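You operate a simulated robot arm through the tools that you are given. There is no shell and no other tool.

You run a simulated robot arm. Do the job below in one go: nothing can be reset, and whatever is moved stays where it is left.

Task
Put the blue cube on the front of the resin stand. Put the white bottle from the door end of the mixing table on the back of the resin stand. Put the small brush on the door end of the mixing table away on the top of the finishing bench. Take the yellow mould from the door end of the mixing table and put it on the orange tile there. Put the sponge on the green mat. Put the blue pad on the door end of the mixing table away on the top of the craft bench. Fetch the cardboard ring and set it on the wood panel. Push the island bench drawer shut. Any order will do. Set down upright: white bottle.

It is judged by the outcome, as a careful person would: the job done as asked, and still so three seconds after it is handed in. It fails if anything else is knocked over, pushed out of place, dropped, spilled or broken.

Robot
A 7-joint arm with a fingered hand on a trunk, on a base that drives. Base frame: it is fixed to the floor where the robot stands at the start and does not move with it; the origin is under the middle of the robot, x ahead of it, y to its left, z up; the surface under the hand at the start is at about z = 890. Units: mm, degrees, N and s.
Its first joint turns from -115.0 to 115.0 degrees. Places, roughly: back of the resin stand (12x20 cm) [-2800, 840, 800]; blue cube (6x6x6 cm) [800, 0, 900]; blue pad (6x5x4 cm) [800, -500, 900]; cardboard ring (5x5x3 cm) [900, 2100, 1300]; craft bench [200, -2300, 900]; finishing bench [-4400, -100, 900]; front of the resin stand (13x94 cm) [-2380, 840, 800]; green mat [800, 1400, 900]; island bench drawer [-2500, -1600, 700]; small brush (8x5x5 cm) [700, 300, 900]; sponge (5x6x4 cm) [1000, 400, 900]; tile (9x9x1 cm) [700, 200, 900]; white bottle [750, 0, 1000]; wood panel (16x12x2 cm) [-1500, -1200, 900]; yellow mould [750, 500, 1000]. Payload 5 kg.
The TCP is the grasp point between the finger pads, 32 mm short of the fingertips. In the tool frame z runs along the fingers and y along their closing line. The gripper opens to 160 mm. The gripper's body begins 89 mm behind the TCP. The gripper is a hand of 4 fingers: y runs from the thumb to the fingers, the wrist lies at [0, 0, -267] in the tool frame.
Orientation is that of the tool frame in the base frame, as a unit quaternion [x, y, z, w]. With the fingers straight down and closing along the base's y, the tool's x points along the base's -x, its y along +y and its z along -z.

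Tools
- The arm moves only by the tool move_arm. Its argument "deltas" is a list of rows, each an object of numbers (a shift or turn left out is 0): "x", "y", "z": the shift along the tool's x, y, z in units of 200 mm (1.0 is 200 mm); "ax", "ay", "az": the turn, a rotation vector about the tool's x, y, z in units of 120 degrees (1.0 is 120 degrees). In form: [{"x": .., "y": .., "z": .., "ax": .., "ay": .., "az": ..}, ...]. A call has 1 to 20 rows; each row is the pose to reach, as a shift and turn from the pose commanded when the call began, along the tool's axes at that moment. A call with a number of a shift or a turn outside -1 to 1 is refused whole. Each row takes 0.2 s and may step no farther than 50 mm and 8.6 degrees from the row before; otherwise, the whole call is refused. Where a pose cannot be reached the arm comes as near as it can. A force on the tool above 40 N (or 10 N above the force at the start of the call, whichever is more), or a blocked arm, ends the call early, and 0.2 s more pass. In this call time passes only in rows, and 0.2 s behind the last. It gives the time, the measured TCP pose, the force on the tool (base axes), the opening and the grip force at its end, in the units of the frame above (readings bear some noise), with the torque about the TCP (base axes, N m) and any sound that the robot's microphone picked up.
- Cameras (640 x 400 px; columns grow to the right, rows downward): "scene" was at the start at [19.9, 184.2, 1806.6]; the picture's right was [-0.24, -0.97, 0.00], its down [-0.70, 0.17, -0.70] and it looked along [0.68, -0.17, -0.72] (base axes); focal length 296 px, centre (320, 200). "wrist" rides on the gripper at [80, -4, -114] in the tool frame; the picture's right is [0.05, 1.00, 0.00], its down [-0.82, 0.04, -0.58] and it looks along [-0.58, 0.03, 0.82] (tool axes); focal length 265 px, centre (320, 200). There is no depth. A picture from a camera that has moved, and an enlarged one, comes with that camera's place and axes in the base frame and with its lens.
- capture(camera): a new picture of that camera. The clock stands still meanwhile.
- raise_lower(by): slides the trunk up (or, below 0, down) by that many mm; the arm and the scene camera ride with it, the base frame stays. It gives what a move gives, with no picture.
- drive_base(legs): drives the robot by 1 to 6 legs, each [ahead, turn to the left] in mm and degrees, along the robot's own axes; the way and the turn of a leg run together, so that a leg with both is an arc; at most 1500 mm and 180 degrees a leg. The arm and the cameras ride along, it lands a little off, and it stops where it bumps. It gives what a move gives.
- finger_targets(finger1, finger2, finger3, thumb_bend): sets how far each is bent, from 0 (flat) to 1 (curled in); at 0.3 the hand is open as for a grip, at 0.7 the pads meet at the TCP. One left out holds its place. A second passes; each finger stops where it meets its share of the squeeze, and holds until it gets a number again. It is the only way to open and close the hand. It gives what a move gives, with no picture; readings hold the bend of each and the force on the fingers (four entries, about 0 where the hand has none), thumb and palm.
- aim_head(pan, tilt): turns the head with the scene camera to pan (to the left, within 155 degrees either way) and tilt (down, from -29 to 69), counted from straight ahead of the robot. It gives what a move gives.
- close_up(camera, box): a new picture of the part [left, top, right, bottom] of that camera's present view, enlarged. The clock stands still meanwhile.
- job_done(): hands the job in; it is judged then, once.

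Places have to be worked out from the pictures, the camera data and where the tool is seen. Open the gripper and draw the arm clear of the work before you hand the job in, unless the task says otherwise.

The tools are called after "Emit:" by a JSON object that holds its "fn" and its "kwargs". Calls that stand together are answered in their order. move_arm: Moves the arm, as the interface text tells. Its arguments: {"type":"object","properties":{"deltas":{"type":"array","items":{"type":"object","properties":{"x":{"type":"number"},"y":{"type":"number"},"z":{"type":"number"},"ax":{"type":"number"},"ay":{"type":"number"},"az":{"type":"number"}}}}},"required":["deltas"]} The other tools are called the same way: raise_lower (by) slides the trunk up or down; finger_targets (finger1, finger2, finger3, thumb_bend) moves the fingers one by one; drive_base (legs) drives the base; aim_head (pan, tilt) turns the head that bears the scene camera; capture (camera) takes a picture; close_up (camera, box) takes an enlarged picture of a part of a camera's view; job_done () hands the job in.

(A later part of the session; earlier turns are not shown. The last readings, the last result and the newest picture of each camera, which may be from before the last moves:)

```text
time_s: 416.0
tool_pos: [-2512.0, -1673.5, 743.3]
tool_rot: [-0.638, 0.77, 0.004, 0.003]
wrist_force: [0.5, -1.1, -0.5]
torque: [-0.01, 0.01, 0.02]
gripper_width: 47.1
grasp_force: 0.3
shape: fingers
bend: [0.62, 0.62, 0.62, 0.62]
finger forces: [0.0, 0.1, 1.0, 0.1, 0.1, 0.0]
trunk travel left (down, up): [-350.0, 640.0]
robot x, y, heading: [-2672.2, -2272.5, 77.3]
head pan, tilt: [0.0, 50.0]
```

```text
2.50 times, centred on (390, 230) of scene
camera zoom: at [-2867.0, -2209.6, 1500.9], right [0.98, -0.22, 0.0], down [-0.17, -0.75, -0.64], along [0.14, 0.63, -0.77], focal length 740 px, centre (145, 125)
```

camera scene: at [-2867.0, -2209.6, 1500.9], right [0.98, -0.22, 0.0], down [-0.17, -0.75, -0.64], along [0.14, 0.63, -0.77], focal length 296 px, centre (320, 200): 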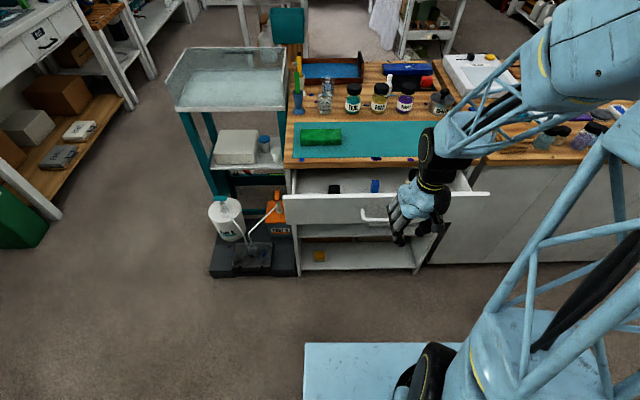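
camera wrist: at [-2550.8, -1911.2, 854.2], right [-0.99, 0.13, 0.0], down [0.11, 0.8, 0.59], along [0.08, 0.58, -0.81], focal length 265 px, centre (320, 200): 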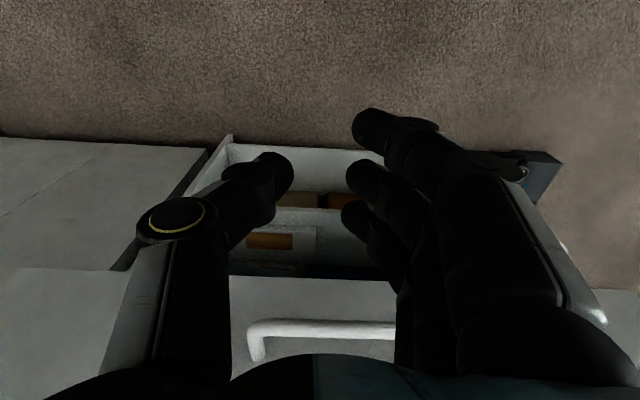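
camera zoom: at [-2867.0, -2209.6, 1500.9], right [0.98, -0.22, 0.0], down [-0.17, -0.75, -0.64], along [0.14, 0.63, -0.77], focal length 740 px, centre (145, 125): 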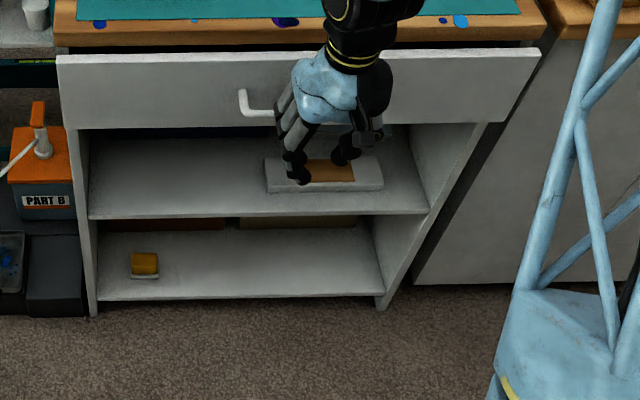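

Nearly shut; a thin gap remains. I continue in 3 mm steps until the force rises.

Emit:
{"fn": "move_arm", "kwargs": {"deltas": [{"x": -0.015}, {"x": -0.03}, {"x": -0.045}, {"x": -0.06}, {"x": -0.075}, {"x": -0.09}, {"x": -0.105}, {"x": -0.12}, {"x": -0.135}, {"x": -0.15}]}}

Emit:
{"fn": "close_up", "kwargs": {"camera": "scene", "box": [270, 150, 510, 310]}}

```text
time_s: 417.8
tool_pos: [-2506.7, -1658.0, 742.8]
tool_rot: [-0.639, 0.769, 0.001, 0.0]
wrist_force: [-1.3, -14.5, 4.5]
torque: [0.43, 0.18, 0.63]
gripper_width: 47.1
grasp_force: 7.1
shape: fingers
bend: [0.62, 0.62, 0.62, 0.62]
finger forces: [0.1, 0.0, 14.4, 0.0, 0.0, 0.0]
trunk travel left (down, up): [-350.0, 640.0]
robot x, y, heading: [-2674.6, -2270.9, 77.4]
head pan, tilt: [0.0, 50.0]
stopped in row 8: the force on the tool passed its limit at 44 N (the readings are from after the stop); the commanded pose is now the measured one
```

```text
2.50 times, centred on (390, 230) of scene
camera zoom: at [-2867.3, -2211.6, 1501.0], right [0.98, -0.22, 0.0], down [-0.17, -0.75, -0.64], along [0.14, 0.63, -0.77], focal length 740 px, centre (145, 125)
```

zoom: 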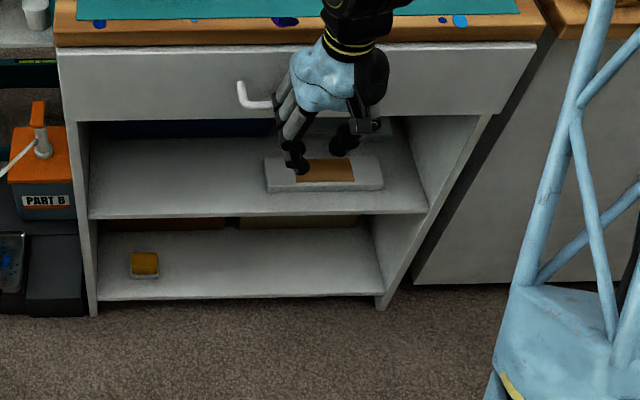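

The drawer hit its stop and is flush: shut. I back the hand off and raise the trunk.

Emit:
{"fn": "move_arm", "kwargs": {"deltas": [{"x": 0.1}, {"x": 0.3}, {"x": 0.5}, {"x": 0.7}, {"x": 0.9}]}}

Emit:
{"fn": "raise_lower", "kwargs": {"by": 300}}

Emit:
{"fn": "move_arm", "kwargs": {"deltas": [{"z": -0.2}, {"z": -0.4}, {"z": -0.6}, {"z": -0.7}]}}

Emit:
{"fn": "capture", "kwargs": {"camera": "scene"}}

```text
time_s: 419.0
tool_pos: [-2541.7, -1833.0, 742.4]
tool_rot: [-0.639, 0.769, 0.002, 0.0]
wrist_force: [0.1, 0.2, -0.3]
torque: [0.02, -0.01, 0.03]
gripper_width: 47.2
grasp_force: 0.0
shape: fingers
bend: [0.62, 0.62, 0.62, 0.62]
finger forces: [0.0, 0.0, 0.0, 0.0, 0.0, 0.0]
trunk travel left (down, up): [-350.0, 640.0]
robot x, y, heading: [-2672.9, -2271.0, 77.4]
head pan, tilt: [0.0, 50.0]
```

```text
time_s: 422.0
tool_pos: [-2541.5, -1832.7, 1041.4]
tool_rot: [-0.639, 0.769, 0.001, -0.001]
wrist_force: [0.4, -0.4, 0.1]
torque: [0.01, 0.01, 0.02]
gripper_width: 47.2
grasp_force: 0.0
shape: fingers
bend: [0.62, 0.62, 0.62, 0.62]
finger forces: [0.0, 0.0, 0.0, 0.0, 0.0, 0.0]
trunk travel left (down, up): [-650.0, 340.0]
robot x, y, heading: [-2676.1, -2271.4, 77.5]
head pan, tilt: [0.0, 50.0]
```

```text
time_s: 423.0
tool_pos: [-2541.9, -1835.4, 1182.9]
tool_rot: [-0.639, 0.77, 0.001, 0.0]
wrist_force: [-0.6, 0.2, 0.3]
torque: [-0.01, -0.01, 0.02]
gripper_width: 47.2
grasp_force: 0.0
shape: fingers
bend: [0.62, 0.62, 0.62, 0.62]
finger forces: [0.1, 0.0, 0.0, 0.0, 0.0, 0.0]
trunk travel left (down, up): [-650.0, 340.0]
robot x, y, heading: [-2672.0, -2270.5, 77.6]
head pan, tilt: [0.0, 50.0]
```

```text
taken
camera scene: at [-2867.3, -2210.3, 1800.8], right [0.98, -0.22, 0.0], down [-0.17, -0.75, -0.64], along [0.14, 0.63, -0.77], focal length 296 px, centre (320, 200)
```

scene: 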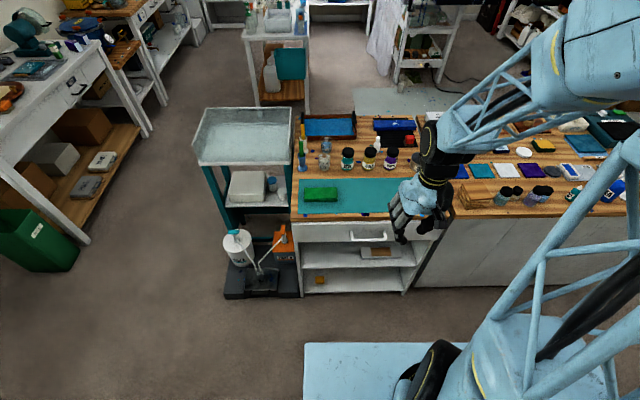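

The drawer is shut and the items behind are undisturbed. Last item: the blue pad. I head east along the aisle, then will view the craft bench on the way.

Emit:
{"fn": "drive_base", "kwargs": {"legs": [[0, -86]]}}

Emit:
{"fn": "aim_head", "kwargs": {"pan": 0, "tilt": 35}}

Emit:
{"fn": "capture", "kwargs": {"camera": "scene"}}

```text
time_s: 427.3
tool_pos: [-2232.1, -2376.0, 1181.9]
tool_rot: [0.062, 0.998, 0.0, 0.001]
wrist_force: [1.7, 0.2, 0.5]
torque: [0.0, -0.01, 0.01]
gripper_width: 46.9
grasp_force: 0.0
shape: fingers
bend: [0.62, 0.62, 0.62, 0.62]
finger forces: [0.0, 0.0, 0.1, 0.1, 0.0, 0.1]
trunk travel left (down, up): [-650.0, 340.0]
robot x, y, heading: [-2673.0, -2273.4, -9.1]
head pan, tilt: [0.0, 50.0]
```

```text
time_s: 428.1
tool_pos: [-2231.8, -2375.8, 1182.3]
tool_rot: [0.063, 0.998, 0.0, 0.0]
wrist_force: [0.1, -0.8, 0.0]
torque: [-0.04, 0.01, 0.0]
gripper_width: 46.9
grasp_force: 0.0
shape: fingers
bend: [0.62, 0.62, 0.62, 0.62]
finger forces: [0.1, 0.1, 0.1, 0.0, 0.1, 0.0]
trunk travel left (down, up): [-650.0, 340.0]
robot x, y, heading: [-2672.9, -2269.8, -8.8]
head pan, tilt: [0.0, 35.0]
```

```text
taken
camera scene: at [-2612.7, -2074.4, 1822.5], right [-0.16, -0.99, 0.0], down [-0.57, 0.09, -0.82], along [0.81, -0.13, -0.57], focal length 296 px, centre (320, 200)
```

scene: 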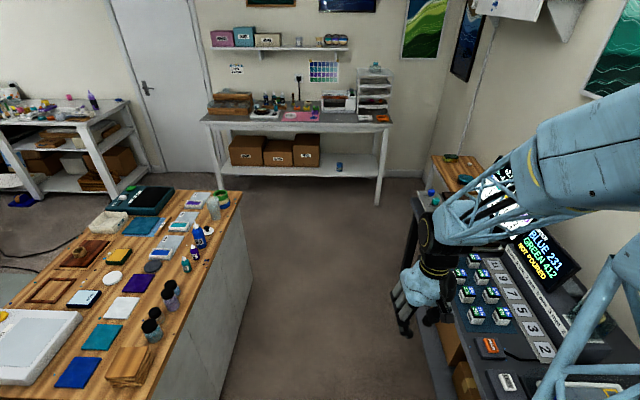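

The desk edge on the right is close, so I steer back to the middle of the aisle before going east.

Emit:
{"fn": "drive_base", "kwargs": {"legs": [[0, 21], [540, 0], [0, -24.5]]}}

Emit:
{"fn": "capture", "kwargs": {"camera": "scene"}}

```text
time_s: 433.7
tool_pos: [-1702.2, -2283.0, 1183.3]
tool_rot: [0.09, 0.996, 0.001, 0.001]
wrist_force: [-0.3, -0.2, -0.7]
torque: [0.03, 0.02, -0.02]
gripper_width: 47.0
grasp_force: 0.0
shape: fingers
bend: [0.62, 0.62, 0.62, 0.62]
finger forces: [0.1, 0.0, 0.0, 0.1, 0.0, 0.1]
trunk travel left (down, up): [-650.0, 340.0]
robot x, y, heading: [-2139.7, -2153.7, -12.4]
head pan, tilt: [0.0, 35.0]
```

```text
taken
camera scene: at [-2066.5, -1960.1, 1822.6], right [-0.21, -0.98, 0.0], down [-0.56, 0.12, -0.82], along [0.8, -0.17, -0.57], focal length 296 px, centre (320, 200)
```

scene: 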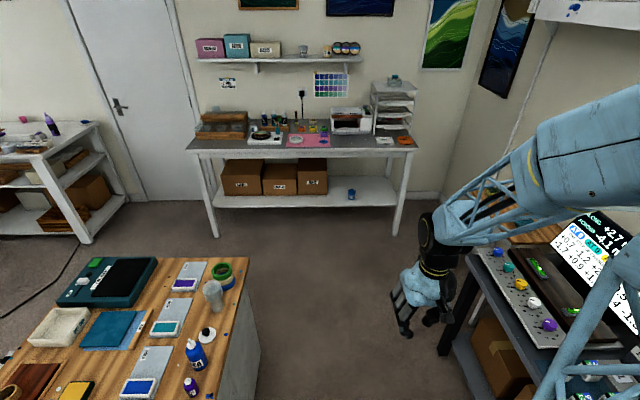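

Emit:
{"fn": "close_up", "kwargs": {"camera": "scene", "box": [180, 70, 430, 220]}}

Emit:
{"fn": "drive_base", "kwargs": {"legs": [[1150, 0]]}}

Emit:
{"fn": "capture", "kwargs": {"camera": "scene"}}

```text
2.56 times, centred on (305, 145) of scene
camera zoom: at [-2066.5, -1960.1, 1822.6], right [-0.21, -0.98, 0.0], down [-0.56, 0.12, -0.82], along [0.8, -0.17, -0.57], focal length 757 px, centre (358, 341)
```

zoom: 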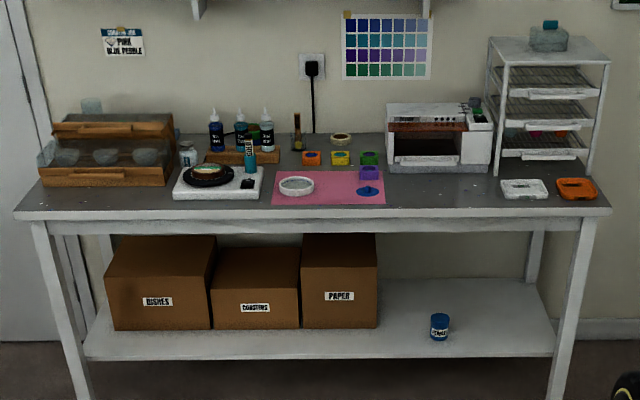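

```text
time_s: 439.6
tool_pos: [-587.8, -2532.3, 1182.9]
tool_rot: [0.094, 0.996, 0.001, 0.001]
wrist_force: [0.5, 0.0, -0.5]
torque: [0.01, 0.02, 0.02]
gripper_width: 47.1
grasp_force: 0.0
shape: fingers
bend: [0.62, 0.62, 0.62, 0.62]
finger forces: [0.1, 0.0, 0.0, 0.0, 0.0, 0.0]
trunk travel left (down, up): [-650.0, 340.0]
robot x, y, heading: [-1023.3, -2400.1, -12.7]
head pan, tilt: [0.0, 35.0]
```

```text
taken
camera scene: at [-949.6, -2206.0, 1822.5], right [-0.22, -0.98, 0.0], down [-0.56, 0.13, -0.82], along [0.8, -0.18, -0.57], focal length 296 px, centre (320, 200)
```

scene: 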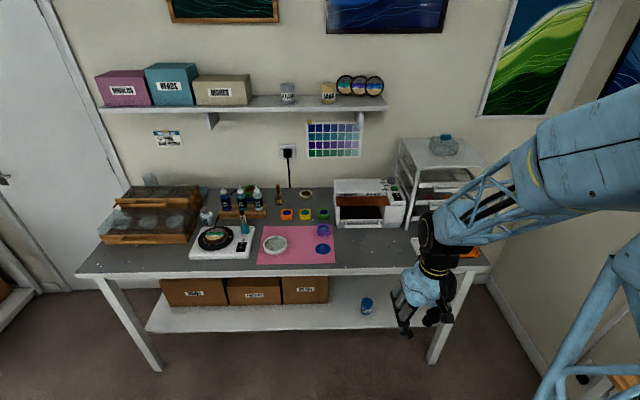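

The craft bench has a large free area in front of the little oven, around [-60,-2655]. Now I go up to the mixing table's right end to fetch the blue pad.

Emit:
{"fn": "drive_base", "kwargs": {"legs": [[200, 0], [0, 85], [1306, 0]]}}

Emit:
{"fn": "aim_head", "kwargs": {"pan": 0, "tilt": 45}}

Emit:
{"fn": "capture", "kwargs": {"camera": "scene"}}

```text
time_s: 451.1
tool_pos: [-296.9, -790.6, 1182.9]
tool_rot: [-0.612, 0.791, 0.001, 0.0]
wrist_force: [0.3, -0.7, 0.3]
torque: [0.01, 0.03, -0.01]
gripper_width: 47.3
grasp_force: 0.0
shape: fingers
bend: [0.62, 0.62, 0.62, 0.62]
finger forces: [0.0, 0.1, 0.1, 0.0, 0.0, 0.1]
trunk travel left (down, up): [-650.0, 340.0]
robot x, y, heading: [-457.3, -1214.9, 73.7]
head pan, tilt: [0.0, 35.0]
```

```text
time_s: 451.8
tool_pos: [-298.0, -790.7, 1182.7]
tool_rot: [-0.612, 0.791, 0.001, 0.0]
wrist_force: [-0.6, -0.4, -0.6]
torque: [0.0, 0.06, 0.0]
gripper_width: 47.3
grasp_force: 0.0
shape: fingers
bend: [0.62, 0.62, 0.62, 0.62]
finger forces: [0.1, 0.1, 0.1, 0.0, 0.0, 0.0]
trunk travel left (down, up): [-650.0, 340.0]
robot x, y, heading: [-459.1, -1218.6, 73.7]
head pan, tilt: [0.0, 45.0]
```

```text
taken
camera scene: at [-646.7, -1139.1, 1807.8], right [0.96, -0.28, 0.0], down [-0.2, -0.68, -0.71], along [0.2, 0.68, -0.71], focal length 296 px, centre (320, 200)
```

scene: 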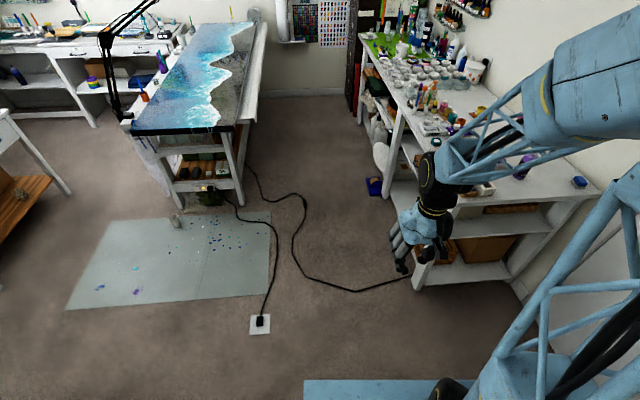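

The pad is at the table's right end, [785,-489]. The table's front-right leg is near [290,-411], so I'll stop at about x=-140.

Emit:
{"fn": "drive_base", "kwargs": {"legs": [[0, 8.4], [790, 0], [0, -82]]}}

Emit:
{"fn": "drive_base", "kwargs": {"legs": [[190, 0]]}}

Emit:
{"fn": "finger_targets", "kwargs": {"finger1": 0.44, "finger2": 0.44, "finger3": 0.44, "thumb_bend": 0.44}}

Emit:
{"fn": "aim_head", "kwargs": {"pan": -15, "tilt": 45}}

Emit:
{"fn": "capture", "kwargs": {"camera": "scene"}}

```text
time_s: 460.3
tool_pos: [102.8, -453.4, 1182.8]
tool_rot: [-0.032, 0.999, 0.0, 0.001]
wrist_force: [0.4, 0.2, 0.4]
torque: [0.02, -0.01, 0.03]
gripper_width: 47.1
grasp_force: 0.1
shape: fingers
bend: [0.62, 0.62, 0.62, 0.62]
finger forces: [0.0, 0.0, 0.0, 0.0, 0.0, 0.0]
trunk travel left (down, up): [-650.0, 340.0]
robot x, y, heading: [-349.6, -430.9, 1.7]
head pan, tilt: [0.0, 45.0]
```

```text
time_s: 461.8
tool_pos: [290.1, -449.8, 1182.8]
tool_rot: [-0.03, 1.0, 0.001, 0.0]
wrist_force: [0.0, 0.0, -0.1]
torque: [0.0, 0.03, -0.04]
gripper_width: 47.0
grasp_force: 0.0
shape: fingers
bend: [0.62, 0.62, 0.62, 0.62]
finger forces: [0.0, 0.0, 0.1, 0.0, 0.0, 0.0]
trunk travel left (down, up): [-650.0, 340.0]
robot x, y, heading: [-167.0, -426.1, 1.6]
head pan, tilt: [0.0, 45.0]
```

```text
time_s: 462.8
tool_pos: [289.7, -449.1, 1182.2]
tool_rot: [-0.03, 1.0, 0.001, 0.001]
wrist_force: [0.5, 0.0, -0.9]
torque: [0.02, -0.03, 0.01]
gripper_width: 114.4
grasp_force: 0.0
shape: fingers
bend: [0.44, 0.44, 0.44, 0.44]
finger forces: [0.0, 0.1, 0.0, 0.0, 0.0, 0.2]
trunk travel left (down, up): [-650.0, 340.0]
robot x, y, heading: [-161.0, -428.6, 1.7]
head pan, tilt: [0.0, 45.0]
```

```text
time_s: 463.6
tool_pos: [288.9, -449.2, 1181.3]
tool_rot: [-0.032, 0.999, 0.001, 0.0]
wrist_force: [-0.2, -0.9, 0.0]
torque: [0.04, -0.03, -0.03]
gripper_width: 114.5
grasp_force: 0.0
shape: fingers
bend: [0.44, 0.44, 0.44, 0.44]
finger forces: [0.0, 0.0, 0.1, 0.0, 0.0, 0.1]
trunk travel left (down, up): [-650.0, 340.0]
robot x, y, heading: [-162.8, -428.1, 1.5]
head pan, tilt: [-15.0, 45.0]
```

```text
taken
camera scene: at [-150.5, -244.7, 1807.7], right [-0.23, -0.97, 0.0], down [-0.69, 0.16, -0.71], along [0.69, -0.16, -0.71], focal length 296 px, centre (320, 200)
```

scene: 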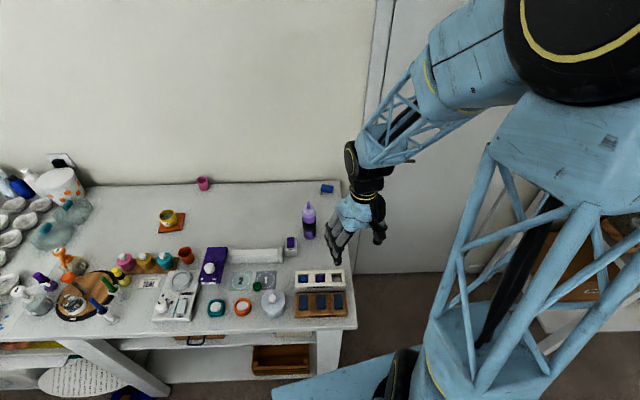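

The pad is at about [792,-493]. I move the base 70 mm closer, then reach over.

Emit:
{"fn": "drive_base", "kwargs": {"legs": [[70, 0]]}}

Emit:
{"fn": "move_arm", "kwargs": {"deltas": [{"x": -0.24}, {"x": -0.48}, {"x": -0.72}, {"x": -0.96}]}}

Emit:
{"fn": "move_arm", "kwargs": {"deltas": [{"x": -0.24, "y": -0.03}, {"x": -0.48, "y": -0.06}, {"x": -0.7, "y": -0.08}]}}

Emit:
{"fn": "capture", "kwargs": {"camera": "wrist"}}

```text
time_s: 464.8
tool_pos: [353.4, -446.9, 1181.6]
tool_rot: [-0.03, 1.0, 0.001, 0.001]
wrist_force: [0.4, 0.7, 0.4]
torque: [0.01, -0.02, -0.01]
gripper_width: 114.7
grasp_force: 0.0
shape: fingers
bend: [0.44, 0.44, 0.44, 0.44]
finger forces: [0.1, 0.0, 0.0, 0.0, 0.1, 0.1]
trunk travel left (down, up): [-650.0, 340.0]
robot x, y, heading: [-102.7, -427.6, 1.8]
head pan, tilt: [-15.0, 45.0]
stopped in leg 1: the robot was blocked; the commanded pose is now the measured one
```

```text
time_s: 465.8
tool_pos: [545.0, -431.9, 1180.8]
tool_rot: [-0.031, 1.0, 0.001, 0.0]
wrist_force: [-0.7, 0.0, 0.6]
torque: [0.0, -0.03, -0.02]
gripper_width: 114.5
grasp_force: 0.0
shape: fingers
bend: [0.44, 0.44, 0.44, 0.44]
finger forces: [0.0, 0.0, 0.1, 0.0, 0.0, 0.0]
trunk travel left (down, up): [-650.0, 340.0]
robot x, y, heading: [-100.1, -425.6, 1.7]
head pan, tilt: [-15.0, 45.0]
```

```text
time_s: 466.6
tool_pos: [686.6, -442.0, 1181.4]
tool_rot: [-0.031, 1.0, 0.0, 0.0]
wrist_force: [0.8, 0.0, -0.3]
torque: [0.02, 0.02, -0.01]
gripper_width: 114.5
grasp_force: 0.1
shape: fingers
bend: [0.44, 0.44, 0.44, 0.44]
finger forces: [0.1, 0.0, 0.1, 0.0, 0.0, 0.0]
trunk travel left (down, up): [-650.0, 340.0]
robot x, y, heading: [-102.3, -425.8, 1.7]
head pan, tilt: [-15.0, 45.0]
```

```text
taken
camera wrist: at [606.8, -452.7, 1295.6], right [-0.11, 0.99, 0.0], down [0.81, 0.09, 0.58], along [0.57, 0.07, -0.82], focal length 265 px, centre (320, 200)
```

wrist: 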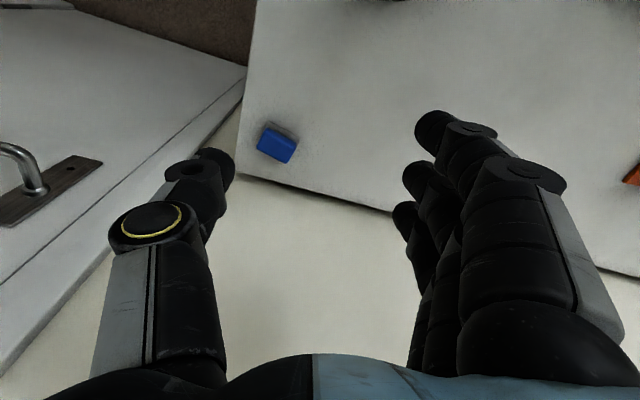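

The base touched something at x≈-103 and stopped; I back off 15 mm to be clear and zoom on the pad.

Emit:
{"fn": "drive_base", "kwargs": {"legs": [[-15, 0]]}}

Emit:
{"fn": "close_up", "kwargs": {"camera": "wrist", "box": [200, 70, 360, 210]}}

Emit:
{"fn": "aim_head", "kwargs": {"pan": -30, "tilt": 65}}

Emit:
{"fn": "capture", "kwargs": {"camera": "scene"}}

```text
time_s: 467.3
tool_pos: [670.4, -442.2, 1183.8]
tool_rot: [-0.03, 1.0, 0.001, 0.0]
wrist_force: [-1.3, -0.4, 0.2]
torque: [0.0, -0.03, -0.01]
gripper_width: 114.4
grasp_force: 0.1
shape: fingers
bend: [0.44, 0.44, 0.44, 0.44]
finger forces: [0.0, 0.0, 0.0, 0.0, 0.1, 0.1]
trunk travel left (down, up): [-650.0, 340.0]
robot x, y, heading: [-117.1, -428.1, 1.5]
head pan, tilt: [-15.0, 45.0]
```

```text
2.86 times, centred on (280, 140) of wrist
camera zoom: at [589.3, -453.2, 1297.4], right [-0.11, 0.99, 0.0], down [0.81, 0.09, 0.58], along [0.58, 0.07, -0.82], focal length 758 px, centre (434, 371)
```

zoom: 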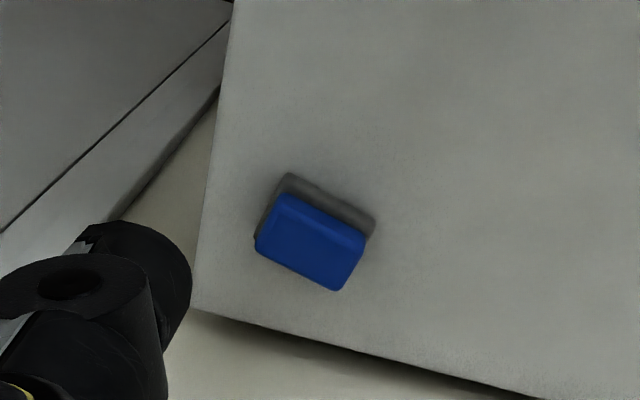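

```text
time_s: 468.2
tool_pos: [671.1, -442.9, 1184.6]
tool_rot: [-0.03, 1.0, 0.001, 0.001]
wrist_force: [-0.2, 0.4, 0.7]
torque: [0.03, 0.01, -0.02]
gripper_width: 114.6
grasp_force: 0.0
shape: fingers
bend: [0.44, 0.44, 0.44, 0.44]
finger forces: [0.0, 0.1, 0.0, 0.0, 0.1, 0.1]
trunk travel left (down, up): [-650.0, 340.0]
robot x, y, heading: [-115.9, -425.6, 1.6]
head pan, tilt: [-30.0, 65.0]
```

```text
taken
camera scene: at [-127.4, -253.4, 1782.8], right [-0.47, -0.88, 0.0], down [-0.8, 0.43, -0.42], along [0.37, -0.2, -0.91], focal length 296 px, centre (320, 200)
```

scene: 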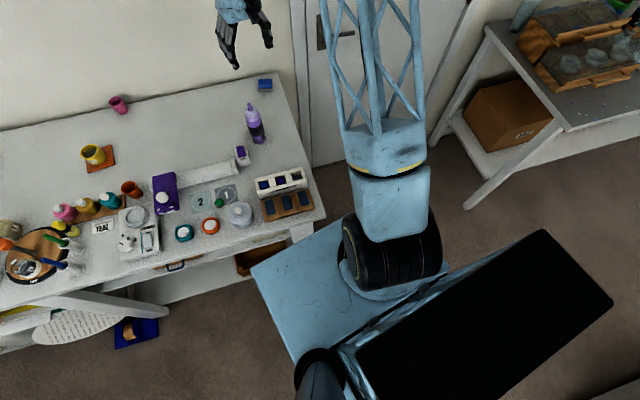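

Pad centre ≈[775,-495], its long side at about 68°. I move above it with matching yaw, to z≈1010.

Emit:
{"fn": "move_arm", "kwargs": {"deltas": [{"x": -0.101, "y": -0.059, "z": 0.1, "az": 0.043}, {"x": -0.202, "y": -0.118, "z": 0.28, "az": 0.085}, {"x": -0.303, "y": -0.177, "z": 0.48, "az": 0.128}, {"x": -0.404, "y": -0.236, "z": 0.68, "az": 0.17}, {"x": -0.505, "y": -0.295, "z": 0.87, "az": 0.213}]}}

Emit:
{"fn": "capture", "kwargs": {"camera": "wrist"}}

```text
time_s: 469.4
tool_pos: [776.0, -498.4, 1009.0]
tool_rot: [0.192, 0.981, 0.0, 0.0]
wrist_force: [-0.1, 0.3, 0.4]
torque: [-0.03, 0.02, 0.01]
gripper_width: 114.5
grasp_force: 0.0
shape: fingers
bend: [0.44, 0.44, 0.44, 0.44]
finger forces: [0.0, 0.0, 0.1, 0.0, 0.1, 0.1]
trunk travel left (down, up): [-650.0, 340.0]
robot x, y, heading: [-115.6, -425.3, 1.4]
head pan, tilt: [-30.0, 65.0]
```

```text
taken
camera wrist: at [700.5, -472.9, 1120.9], right [0.33, 0.94, 0.0], down [0.77, -0.27, 0.58], along [0.55, -0.19, -0.82], focal length 265 px, centre (320, 200)
```

wrist: 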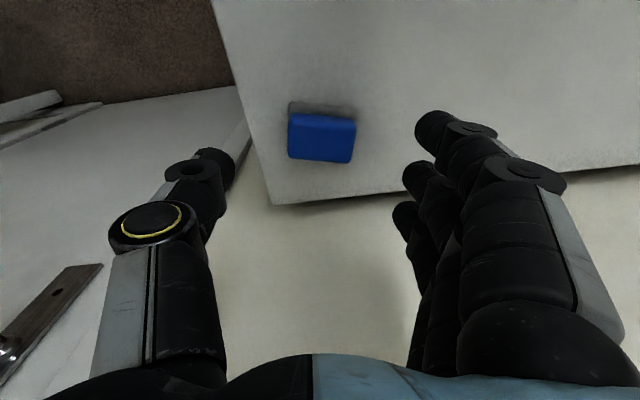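

Centred over the pad. I descend to TCP z≈936 and close.

Emit:
{"fn": "move_arm", "kwargs": {"deltas": [{"z": 0.15}, {"z": 0.29}, {"z": 0.36}]}}

Emit:
{"fn": "finger_targets", "kwargs": {"finger1": 0.64, "finger2": 0.68, "finger3": 0.68, "thumb_bend": 0.68}}

Emit:
{"fn": "move_arm", "kwargs": {"deltas": [{"z": -0.05}, {"z": -0.2}, {"z": -0.4}]}}

Emit:
{"fn": "capture", "kwargs": {"camera": "wrist"}}

```text
time_s: 470.2
tool_pos: [775.9, -495.9, 936.5]
tool_rot: [0.192, 0.981, 0.002, 0.0]
wrist_force: [-0.5, -0.2, 0.0]
torque: [0.0, 0.02, -0.03]
gripper_width: 114.7
grasp_force: 0.0
shape: fingers
bend: [0.44, 0.44, 0.44, 0.44]
finger forces: [0.1, 0.0, 0.0, 0.0, 0.0, 0.0]
trunk travel left (down, up): [-650.0, 340.0]
robot x, y, heading: [-118.4, -424.6, 1.9]
head pan, tilt: [-30.0, 65.0]
```

```text
time_s: 471.2
tool_pos: [774.9, -496.1, 935.6]
tool_rot: [0.192, 0.981, 0.001, 0.0]
wrist_force: [-0.1, 0.5, -0.8]
torque: [0.0, -0.02, 0.02]
gripper_width: 50.9
grasp_force: 19.1
shape: fingers
bend: [0.64, 0.58, 0.59, 0.62]
finger forces: [0.0, 9.8, 8.9, 0.0, 18.8, 0.0]
trunk travel left (down, up): [-650.0, 340.0]
robot x, y, heading: [-120.2, -424.4, 1.5]
head pan, tilt: [-30.0, 65.0]
```

```text
time_s: 472.0
tool_pos: [773.4, -493.7, 1015.6]
tool_rot: [0.192, 0.981, 0.0, 0.0]
wrist_force: [0.0, -0.3, 0.2]
torque: [-0.04, 0.0, 0.02]
gripper_width: 51.1
grasp_force: 19.0
shape: fingers
bend: [0.64, 0.58, 0.59, 0.62]
finger forces: [0.0, 9.9, 9.0, 0.0, 18.9, 0.1]
trunk travel left (down, up): [-650.0, 340.0]
robot x, y, heading: [-117.8, -424.5, 1.7]
head pan, tilt: [-30.0, 65.0]
```

```text
taken
camera wrist: at [697.6, -469.7, 1129.7], right [0.33, 0.95, 0.0], down [0.77, -0.27, 0.58], along [0.55, -0.19, -0.82], focal length 265 px, centre (320, 200)
```

wrist: 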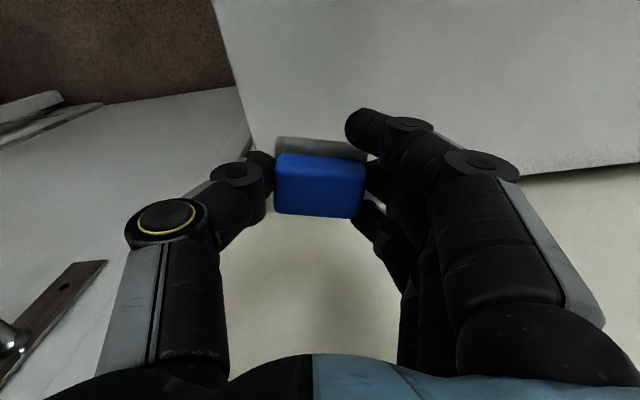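

The pad is held (19 N). I retract to the carry pose and back away from the table.

Emit:
{"fn": "move_arm", "kwargs": {"deltas": [{"x": 0.1, "y": -0.02, "z": -0.2}, {"x": 0.29, "y": -0.065, "z": -0.35}, {"x": 0.49, "y": -0.11, "z": -0.45}, {"x": 0.69, "y": -0.155, "z": -0.5}, {"x": 0.89, "y": -0.2, "z": -0.55}]}}

Emit:
{"fn": "move_arm", "kwargs": {"deltas": [{"x": 0.19, "y": -0.05, "z": -0.06}, {"x": 0.38, "y": -0.1, "z": -0.12}, {"x": 0.57, "y": -0.15, "z": -0.18}, {"x": 0.76, "y": -0.2, "z": -0.24}, {"x": 0.95, "y": -0.25, "z": -0.3}]}}

Emit:
{"fn": "drive_base", "kwargs": {"legs": [[-300, 0]]}}

Emit:
{"fn": "aim_head", "kwargs": {"pan": -15, "tilt": 45}}

Emit:
{"fn": "capture", "kwargs": {"camera": "scene"}}

```text
time_s: 473.2
tool_pos: [592.5, -466.1, 1127.0]
tool_rot: [0.192, 0.981, 0.001, 0.002]
wrist_force: [0.6, 0.2, -0.5]
torque: [-0.03, 0.02, 0.0]
gripper_width: 50.8
grasp_force: 18.8
shape: fingers
bend: [0.64, 0.58, 0.59, 0.62]
finger forces: [0.1, 9.9, 9.0, 0.0, 18.6, 0.1]
trunk travel left (down, up): [-650.0, 340.0]
robot x, y, heading: [-117.6, -425.4, 1.6]
head pan, tilt: [-30.0, 65.0]
```

```text
time_s: 474.4
tool_pos: [397.8, -440.6, 1188.4]
tool_rot: [0.192, 0.981, 0.002, 0.001]
wrist_force: [-1.3, 1.2, -0.4]
torque: [-0.03, -0.03, 0.02]
gripper_width: 50.8
grasp_force: 18.7
shape: fingers
bend: [0.64, 0.58, 0.6, 0.62]
finger forces: [0.1, 9.8, 9.1, 0.0, 18.6, 0.1]
trunk travel left (down, up): [-650.0, 340.0]
robot x, y, heading: [-114.6, -425.5, 1.7]
head pan, tilt: [-30.0, 65.0]
```

```text
time_s: 476.4
tool_pos: [99.2, -448.0, 1186.6]
tool_rot: [0.19, 0.982, 0.002, 0.001]
wrist_force: [-0.7, 0.2, 0.8]
torque: [0.01, -0.01, 0.01]
gripper_width: 50.9
grasp_force: 18.8
shape: fingers
bend: [0.64, 0.58, 0.6, 0.62]
finger forces: [0.0, 9.8, 9.0, 0.0, 18.6, 0.0]
trunk travel left (down, up): [-650.0, 340.0]
robot x, y, heading: [-415.0, -436.8, 1.9]
head pan, tilt: [-30.0, 65.0]
```

```text
time_s: 477.2
tool_pos: [100.5, -446.5, 1186.7]
tool_rot: [0.189, 0.982, 0.001, 0.0]
wrist_force: [0.2, 0.2, -0.4]
torque: [-0.01, 0.04, 0.0]
gripper_width: 51.1
grasp_force: 18.9
shape: fingers
bend: [0.64, 0.58, 0.6, 0.62]
finger forces: [0.1, 9.8, 9.0, 0.0, 18.6, 0.1]
trunk travel left (down, up): [-650.0, 340.0]
robot x, y, heading: [-417.4, -435.1, 1.6]
head pan, tilt: [-15.0, 45.0]
```

```text
taken
camera scene: at [-402.9, -252.6, 1807.7], right [-0.23, -0.97, 0.0], down [-0.69, 0.16, -0.71], along [0.69, -0.16, -0.71], focal length 296 px, centre (320, 200)
```

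scene: 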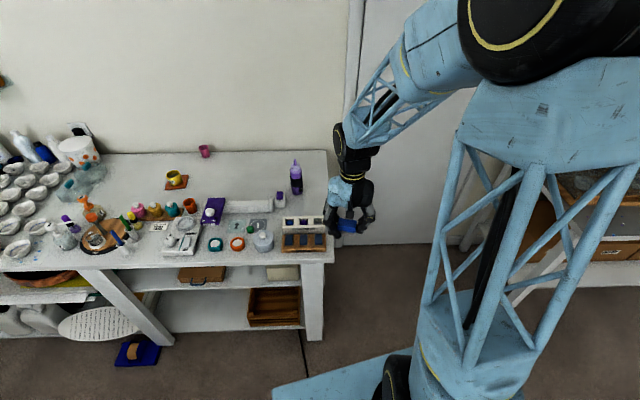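

All table items are in place. I go forward slightly (away from the floor socket), turn south and drive to the craft bench.

Emit:
{"fn": "drive_base", "kwargs": {"legs": [[70, 0], [0, -99.5]]}}

Emit:
{"fn": "drive_base", "kwargs": {"legs": [[1200, 0], [880, 0]]}}

Emit:
{"fn": "drive_base", "kwargs": {"legs": [[0, 85.5]]}}

Emit:
{"fn": "aim_head", "kwargs": {"pan": 0, "tilt": 45}}

Emit:
{"fn": "capture", "kwargs": {"camera": "scene"}}

```text
time_s: 482.7
tool_pos: [-446.5, -940.9, 1187.4]
tool_rot: [0.872, 0.489, 0.001, 0.002]
wrist_force: [0.9, 0.3, 0.1]
torque: [0.0, 0.01, 0.0]
gripper_width: 50.2
grasp_force: 21.4
shape: fingers
bend: [0.64, 0.57, 0.61, 0.63]
finger forces: [0.0, 10.0, 15.4, 0.0, 17.4, 0.0]
trunk travel left (down, up): [-650.0, 340.0]
robot x, y, heading: [-347.2, -438.2, -97.8]
head pan, tilt: [-15.0, 45.0]
```

```text
time_s: 493.0
tool_pos: [-713.0, -3002.0, 1186.7]
tool_rot: [0.871, 0.492, 0.0, 0.002]
wrist_force: [-0.8, -0.4, -1.3]
torque: [0.01, 0.0, -0.01]
gripper_width: 50.0
grasp_force: 21.5
shape: fingers
bend: [0.64, 0.57, 0.61, 0.63]
finger forces: [0.0, 10.0, 15.2, 0.0, 17.3, 0.0]
trunk travel left (down, up): [-650.0, 340.0]
robot x, y, heading: [-617.1, -2495.0, -97.5]
head pan, tilt: [-15.0, 45.0]
```

```text
time_s: 497.3
tool_pos: [-115.2, -2620.3, 1187.4]
tool_rot: [0.297, 0.955, 0.001, 0.0]
wrist_force: [0.1, -0.1, -0.9]
torque: [0.02, 0.0, -0.01]
gripper_width: 49.9
grasp_force: 22.2
shape: fingers
bend: [0.64, 0.57, 0.61, 0.63]
finger forces: [0.1, 9.7, 17.1, 0.0, 16.9, 0.1]
trunk travel left (down, up): [-650.0, 340.0]
robot x, y, heading: [-617.1, -2491.6, -11.2]
head pan, tilt: [-15.0, 45.0]
```

```text
time_s: 498.0
tool_pos: [-115.7, -2620.8, 1186.7]
tool_rot: [0.297, 0.955, 0.002, 0.0]
wrist_force: [0.6, 0.1, -1.4]
torque: [-0.02, 0.02, -0.01]
gripper_width: 50.0
grasp_force: 22.4
shape: fingers
bend: [0.64, 0.57, 0.61, 0.63]
finger forces: [0.0, 9.7, 17.0, 0.0, 17.0, 0.0]
trunk travel left (down, up): [-650.0, 340.0]
robot x, y, heading: [-615.4, -2487.8, -11.3]
head pan, tilt: [0.0, 45.0]
```

```text
taken
camera scene: at [-555.8, -2297.0, 1807.8], right [-0.19, -0.98, 0.0], down [-0.69, 0.13, -0.71], along [0.69, -0.13, -0.71], focal length 296 px, centre (320, 200)
```

scene: 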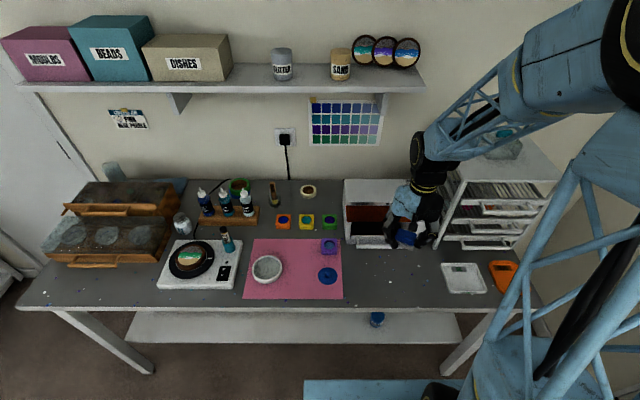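

Emit:
{"fn": "capture", "kwargs": {"camera": "wrist"}}

```text
taken
camera wrist: at [-184.2, -2579.4, 1300.3], right [0.53, 0.85, 0.0], down [0.69, -0.43, 0.58], along [0.49, -0.3, -0.82], focal length 265 px, centre (320, 200)
```

wrist: 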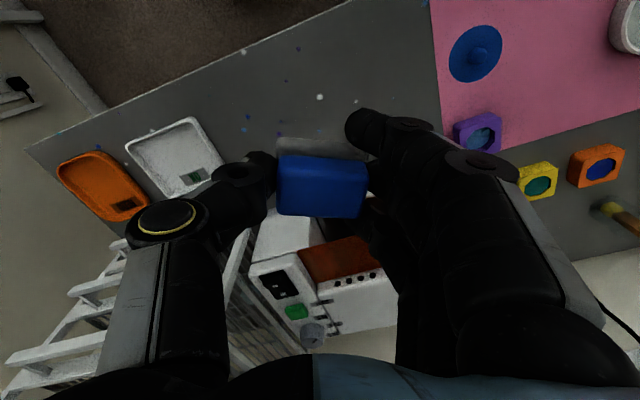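

The pad is still firmly held and the area below is free. I move over [-100,-2660] and lower to z≈985 first.

Emit:
{"fn": "move_arm", "kwargs": {"deltas": [{"x": -0.06, "y": -0.04, "z": 0.2}, {"x": -0.12, "y": -0.08, "z": 0.4}, {"x": -0.172, "y": -0.118, "z": 0.6}, {"x": -0.172, "y": -0.118, "z": 0.8}, {"x": -0.172, "y": -0.118, "z": 1.0}]}}

Emit:
{"fn": "capture", "kwargs": {"camera": "wrist"}}

Emit:
{"fn": "close_up", "kwargs": {"camera": "scene", "box": [320, 160, 520, 320]}}

```text
time_s: 499.2
tool_pos: [-98.0, -2658.3, 986.1]
tool_rot: [0.298, 0.954, 0.001, 0.0]
wrist_force: [0.1, -0.2, -0.8]
torque: [-0.01, 0.02, -0.02]
gripper_width: 49.9
grasp_force: 22.1
shape: fingers
bend: [0.64, 0.57, 0.61, 0.63]
finger forces: [0.0, 9.7, 16.9, 0.0, 17.1, 0.0]
trunk travel left (down, up): [-650.0, 340.0]
robot x, y, heading: [-621.2, -2492.0, -11.0]
head pan, tilt: [0.0, 45.0]
```

```text
taken
camera wrist: at [-167.1, -2617.6, 1100.0], right [0.52, 0.85, 0.0], down [0.69, -0.43, 0.58], along [0.49, -0.3, -0.82], focal length 265 px, centre (320, 200)
```

wrist: 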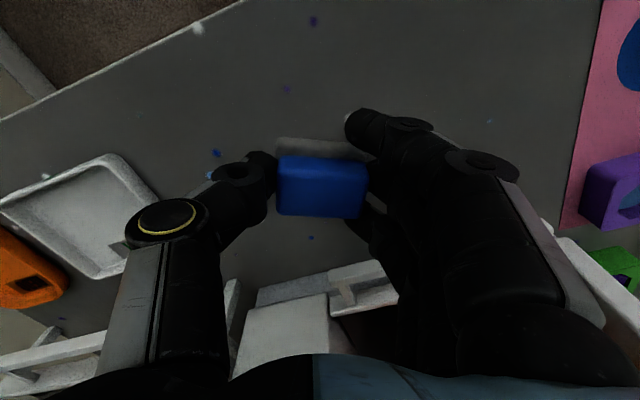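

```text
2.50 times, centred on (420, 240) of scene
camera zoom: at [-554.8, -2297.4, 1807.8], right [-0.19, -0.98, 0.0], down [-0.7, 0.13, -0.71], along [0.69, -0.13, -0.71], focal length 740 px, centre (70, 100)
```

zoom: 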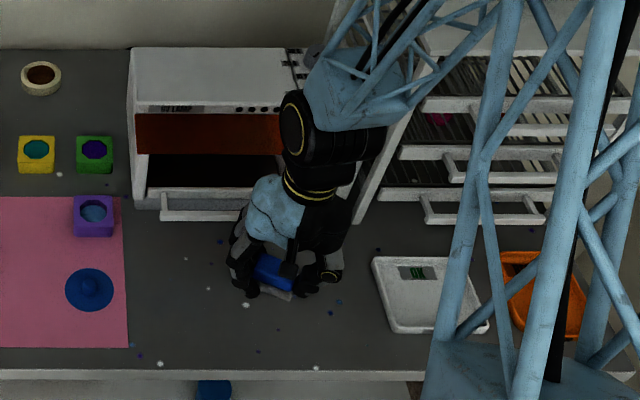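

The landing point is clear all round. I lower to about z=958 and then feel for the surface in small steps.

Emit:
{"fn": "move_arm", "kwargs": {"deltas": [{"z": 0.07}, {"z": 0.13}]}}

Emit:
{"fn": "move_arm", "kwargs": {"deltas": [{"z": 0.015}, {"z": 0.03}, {"z": 0.045}, {"z": 0.06}]}}

```text
time_s: 499.8
tool_pos: [-99.5, -2658.7, 961.1]
tool_rot: [0.297, 0.955, 0.001, 0.001]
wrist_force: [0.9, 0.1, -0.5]
torque: [0.03, 0.02, -0.02]
gripper_width: 50.0
grasp_force: 22.2
shape: fingers
bend: [0.64, 0.57, 0.61, 0.63]
finger forces: [0.0, 9.8, 16.8, 0.0, 17.2, 0.1]
trunk travel left (down, up): [-650.0, 340.0]
robot x, y, heading: [-614.9, -2491.6, -11.0]
head pan, tilt: [0.0, 45.0]
```

```text
time_s: 500.8
tool_pos: [-100.0, -2658.2, 949.3]
tool_rot: [0.297, 0.955, 0.001, 0.0]
wrist_force: [0.3, -0.1, -1.0]
torque: [-0.04, -0.02, 0.01]
gripper_width: 50.0
grasp_force: 21.8
shape: fingers
bend: [0.64, 0.57, 0.61, 0.63]
finger forces: [0.1, 9.8, 16.9, 0.0, 17.1, 0.0]
trunk travel left (down, up): [-650.0, 340.0]
robot x, y, heading: [-617.7, -2495.7, -11.0]
head pan, tilt: [0.0, 45.0]
```

Emit:
{"fn": "move_arm", "kwargs": {"deltas": [{"z": 0.015}, {"z": 0.03}, {"z": 0.045}, {"z": 0.06}]}}

Emit:
{"fn": "capture", "kwargs": {"camera": "wrist"}}

```text
time_s: 501.6
tool_pos: [-101.0, -2658.2, 944.8]
tool_rot: [0.297, 0.955, 0.002, 0.003]
wrist_force: [-7.7, 4.1, 34.5]
torque: [0.43, -0.99, 0.19]
gripper_width: 51.1
grasp_force: 38.6
shape: fingers
bend: [0.64, 0.59, 0.67, 0.63]
finger forces: [0.1, 8.8, 49.0, 0.1, 21.0, 0.1]
trunk travel left (down, up): [-650.0, 340.0]
robot x, y, heading: [-617.5, -2494.3, -10.9]
head pan, tilt: [0.0, 45.0]
stopped in row 3: the force on the tool passed its limit at 44 N (the readings are from after the stop); the commanded pose is now the measured one
```

```text
taken
camera wrist: at [-169.3, -2617.6, 1058.4], right [0.52, 0.85, 0.0], down [0.69, -0.43, 0.58], along [0.5, -0.3, -0.81], focal length 265 px, centre (320, 200)
```

wrist: 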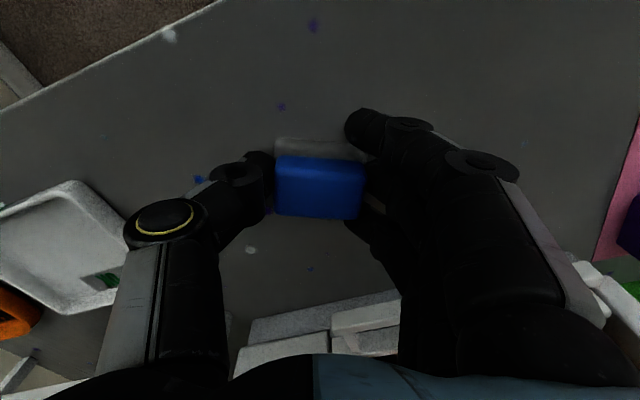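

Contact: the bench top is at z≈899. I ease up 3 mm and release.

Emit:
{"fn": "move_arm", "kwargs": {"deltas": [{"z": -0.015}]}}

Emit:
{"fn": "finger_targets", "kwargs": {"finger1": 0.48, "finger2": 0.48, "finger3": 0.48, "thumb_bend": 0.48}}

Emit:
{"fn": "capture", "kwargs": {"camera": "wrist"}}

```text
time_s: 501.9
tool_pos: [-98.9, -2659.4, 946.1]
tool_rot: [0.296, 0.955, 0.001, 0.003]
wrist_force: [-2.2, 1.0, 13.7]
torque: [0.12, -0.41, 0.06]
gripper_width: 51.0
grasp_force: 28.6
shape: fingers
bend: [0.64, 0.59, 0.65, 0.63]
finger forces: [0.0, 9.2, 29.9, 0.1, 17.9, 0.1]
trunk travel left (down, up): [-650.0, 340.0]
robot x, y, heading: [-615.7, -2490.9, -10.9]
head pan, tilt: [0.0, 45.0]
```

```text
time_s: 502.9
tool_pos: [-99.0, -2658.7, 947.5]
tool_rot: [0.297, 0.955, 0.001, 0.003]
wrist_force: [-0.5, 0.2, 0.5]
torque: [0.03, 0.01, 0.02]
gripper_width: 98.6
grasp_force: 0.0
shape: fingers
bend: [0.48, 0.48, 0.48, 0.48]
finger forces: [0.0, 0.0, 0.0, 0.0, 0.0, 0.0]
trunk travel left (down, up): [-650.0, 340.0]
robot x, y, heading: [-614.5, -2494.5, -10.8]
head pan, tilt: [0.0, 45.0]
```

```text
taken
camera wrist: at [-167.5, -2618.2, 1059.4], right [0.52, 0.85, 0.0], down [0.69, -0.43, 0.58], along [0.5, -0.3, -0.81], focal length 265 px, centre (320, 200)
```

wrist: 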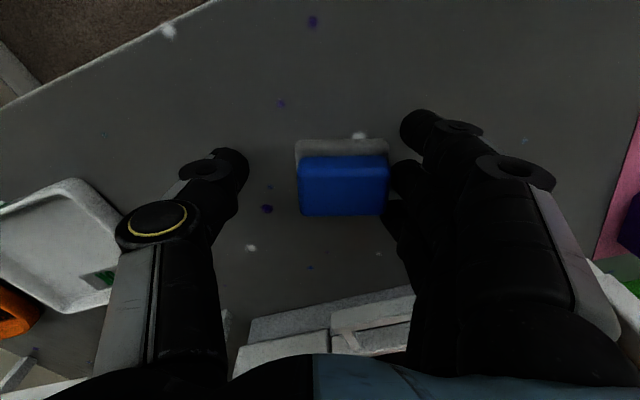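

The pad rests flat. It's close to the fingers' side, so I open those a bit more before rising.

Emit:
{"fn": "finger_targets", "kwargs": {"finger1": 0.4, "finger2": 0.4, "finger3": 0.4}}

Emit:
{"fn": "move_arm", "kwargs": {"deltas": [{"z": -0.06}, {"z": -0.18}, {"z": -0.36}, {"z": -0.58}, {"z": -0.8}, {"z": -1.0}]}}

Emit:
{"fn": "capture", "kwargs": {"camera": "wrist"}}

Emit:
{"fn": "move_arm", "kwargs": {"deltas": [{"x": 0.2, "z": -0.05}, {"x": 0.35, "y": 0.1, "z": -0.1}, {"x": 0.5, "y": 0.2, "z": -0.15}]}}

Emit:
{"fn": "capture", "kwargs": {"camera": "scene"}}

```text
time_s: 503.9
tool_pos: [-98.8, -2660.1, 946.4]
tool_rot: [0.297, 0.955, 0.001, 0.002]
wrist_force: [-0.4, 0.0, 0.4]
torque: [0.01, 0.03, -0.02]
gripper_width: 114.3
grasp_force: 0.0
shape: fingers
bend: [0.4, 0.4, 0.4, 0.48]
finger forces: [0.0, 0.0, 0.1, 0.2, 0.0, 0.0]
trunk travel left (down, up): [-650.0, 340.0]
robot x, y, heading: [-617.8, -2494.3, -11.3]
head pan, tilt: [0.0, 45.0]
```

```text
time_s: 505.4
tool_pos: [-100.5, -2658.3, 1146.9]
tool_rot: [0.298, 0.955, 0.001, 0.002]
wrist_force: [0.6, -0.5, -0.2]
torque: [-0.05, -0.04, 0.02]
gripper_width: 114.5
grasp_force: 0.0
shape: fingers
bend: [0.4, 0.4, 0.4, 0.48]
finger forces: [0.0, 0.0, 0.0, 0.0, 0.0, 0.0]
trunk travel left (down, up): [-650.0, 340.0]
robot x, y, heading: [-615.4, -2486.9, -10.9]
head pan, tilt: [0.0, 45.0]
```

```text
taken
camera wrist: at [-169.2, -2618.1, 1260.4], right [0.52, 0.85, 0.0], down [0.69, -0.43, 0.58], along [0.5, -0.3, -0.81], focal length 265 px, centre (320, 200)
```

wrist: 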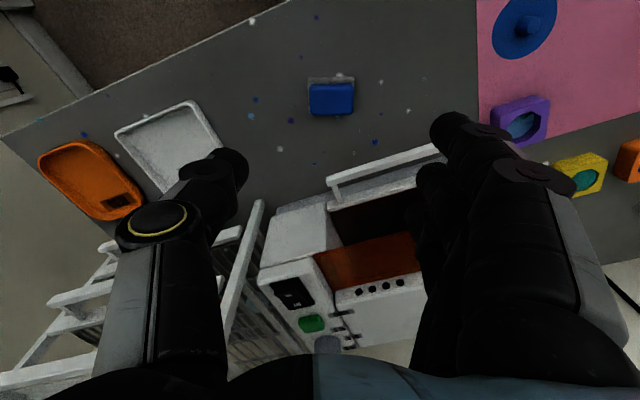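

```text
time_s: 506.1
tool_pos: [-161.2, -2570.6, 1174.7]
tool_rot: [0.297, 0.955, 0.001, 0.002]
wrist_force: [0.4, 0.2, -1.1]
torque: [-0.04, 0.0, 0.01]
gripper_width: 114.5
grasp_force: 0.1
shape: fingers
bend: [0.4, 0.4, 0.4, 0.48]
finger forces: [0.0, 0.0, 0.0, 0.0, 0.0, 0.0]
trunk travel left (down, up): [-650.0, 340.0]
robot x, y, heading: [-616.5, -2491.1, -11.0]
head pan, tilt: [0.0, 45.0]
```

```text
taken
camera scene: at [-556.6, -2295.5, 1807.7], right [-0.19, -0.98, 0.0], down [-0.69, 0.13, -0.71], along [0.69, -0.13, -0.71], focal length 296 px, centre (320, 200)
```

scene: 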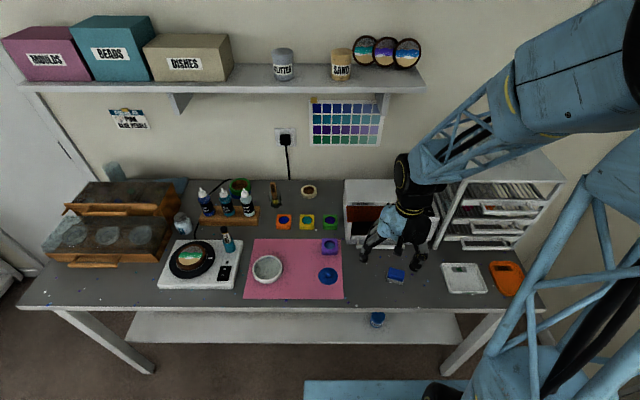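

All items are placed. I draw the arm fully clear of the craft bench and take a last look at the island to confirm the ring.

Emit:
{"fn": "move_arm", "kwargs": {"deltas": [{"x": 0.15, "y": -0.05, "z": -0.08}, {"x": 0.32, "y": -0.1, "z": -0.16}, {"x": 0.5, "y": -0.15, "z": -0.2}]}}

Emit:
{"fn": "drive_base", "kwargs": {"legs": [[-200, 0]]}}

Emit:
{"fn": "aim_head", "kwargs": {"pan": 132, "tilt": 30}}

Emit:
{"fn": "capture", "kwargs": {"camera": "scene"}}

Emit:
{"fn": "close_up", "kwargs": {"camera": "scene", "box": [180, 120, 460, 300]}}

```text
time_s: 506.9
tool_pos: [-254.1, -2537.9, 1219.8]
tool_rot: [0.298, 0.955, 0.001, 0.003]
wrist_force: [0.6, 0.4, -0.1]
torque: [-0.01, -0.02, -0.01]
gripper_width: 114.3
grasp_force: 0.0
shape: fingers
bend: [0.4, 0.4, 0.4, 0.48]
finger forces: [0.1, 0.1, 0.0, 0.0, 0.1, 0.0]
out of reach, approached as far as the arm can: row 3
trunk travel left (down, up): [-650.0, 340.0]
robot x, y, heading: [-616.5, -2491.8, -11.0]
head pan, tilt: [0.0, 45.0]
```

```text
time_s: 508.6
tool_pos: [-455.3, -2498.9, 1218.2]
tool_rot: [0.296, 0.955, 0.001, 0.002]
wrist_force: [0.7, -0.3, -0.2]
torque: [0.0, -0.04, -0.02]
gripper_width: 114.7
grasp_force: 0.1
shape: fingers
bend: [0.4, 0.4, 0.4, 0.48]
finger forces: [0.0, 0.0, 0.0, 0.0, 0.0, 0.0]
trunk travel left (down, up): [-650.0, 340.0]
robot x, y, heading: [-817.2, -2454.8, -10.7]
head pan, tilt: [0.0, 45.0]
```

```text
time_s: 510.7
tool_pos: [-454.8, -2499.2, 1217.9]
tool_rot: [0.296, 0.955, 0.001, 0.001]
wrist_force: [-0.1, -0.1, 0.7]
torque: [-0.05, 0.0, 0.03]
gripper_width: 114.5
grasp_force: 0.0
shape: fingers
bend: [0.4, 0.4, 0.4, 0.48]
finger forces: [0.0, 0.0, 0.0, 0.0, 0.1, 0.0]
trunk travel left (down, up): [-650.0, 340.0]
robot x, y, heading: [-816.6, -2453.0, -10.8]
head pan, tilt: [132.0, 30.0]
```

```text
taken
camera scene: at [-884.5, -2165.2, 1830.3], right [0.86, 0.52, 0.0], down [0.26, -0.43, -0.87], along [-0.45, 0.74, -0.5], focal length 296 px, centre (320, 200)
```

scene: 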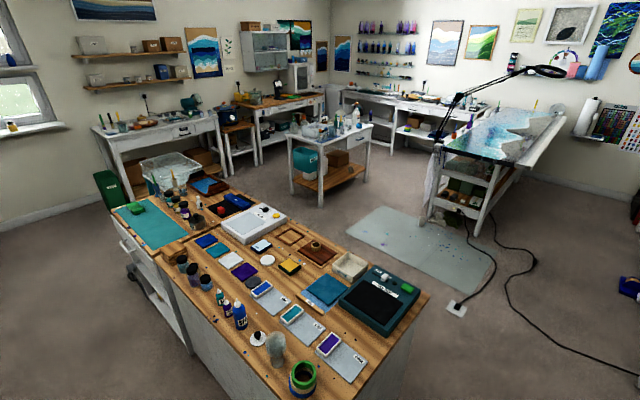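

```text
2.22 times, centred on (320, 210) of scene
camera zoom: at [-884.5, -2165.2, 1830.3], right [0.86, 0.52, 0.0], down [0.26, -0.43, -0.87], along [-0.45, 0.74, -0.5], focal length 657 px, centre (320, 178)
```

zoom: 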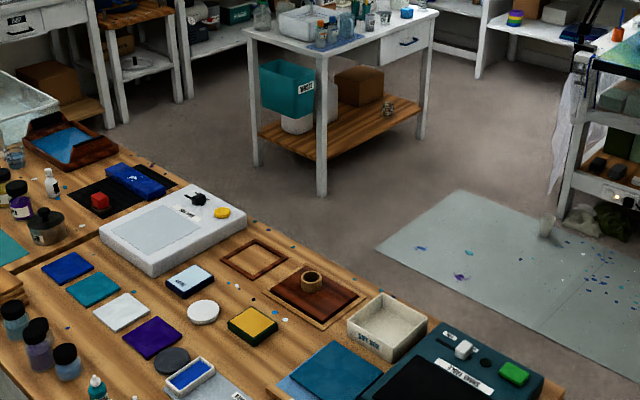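

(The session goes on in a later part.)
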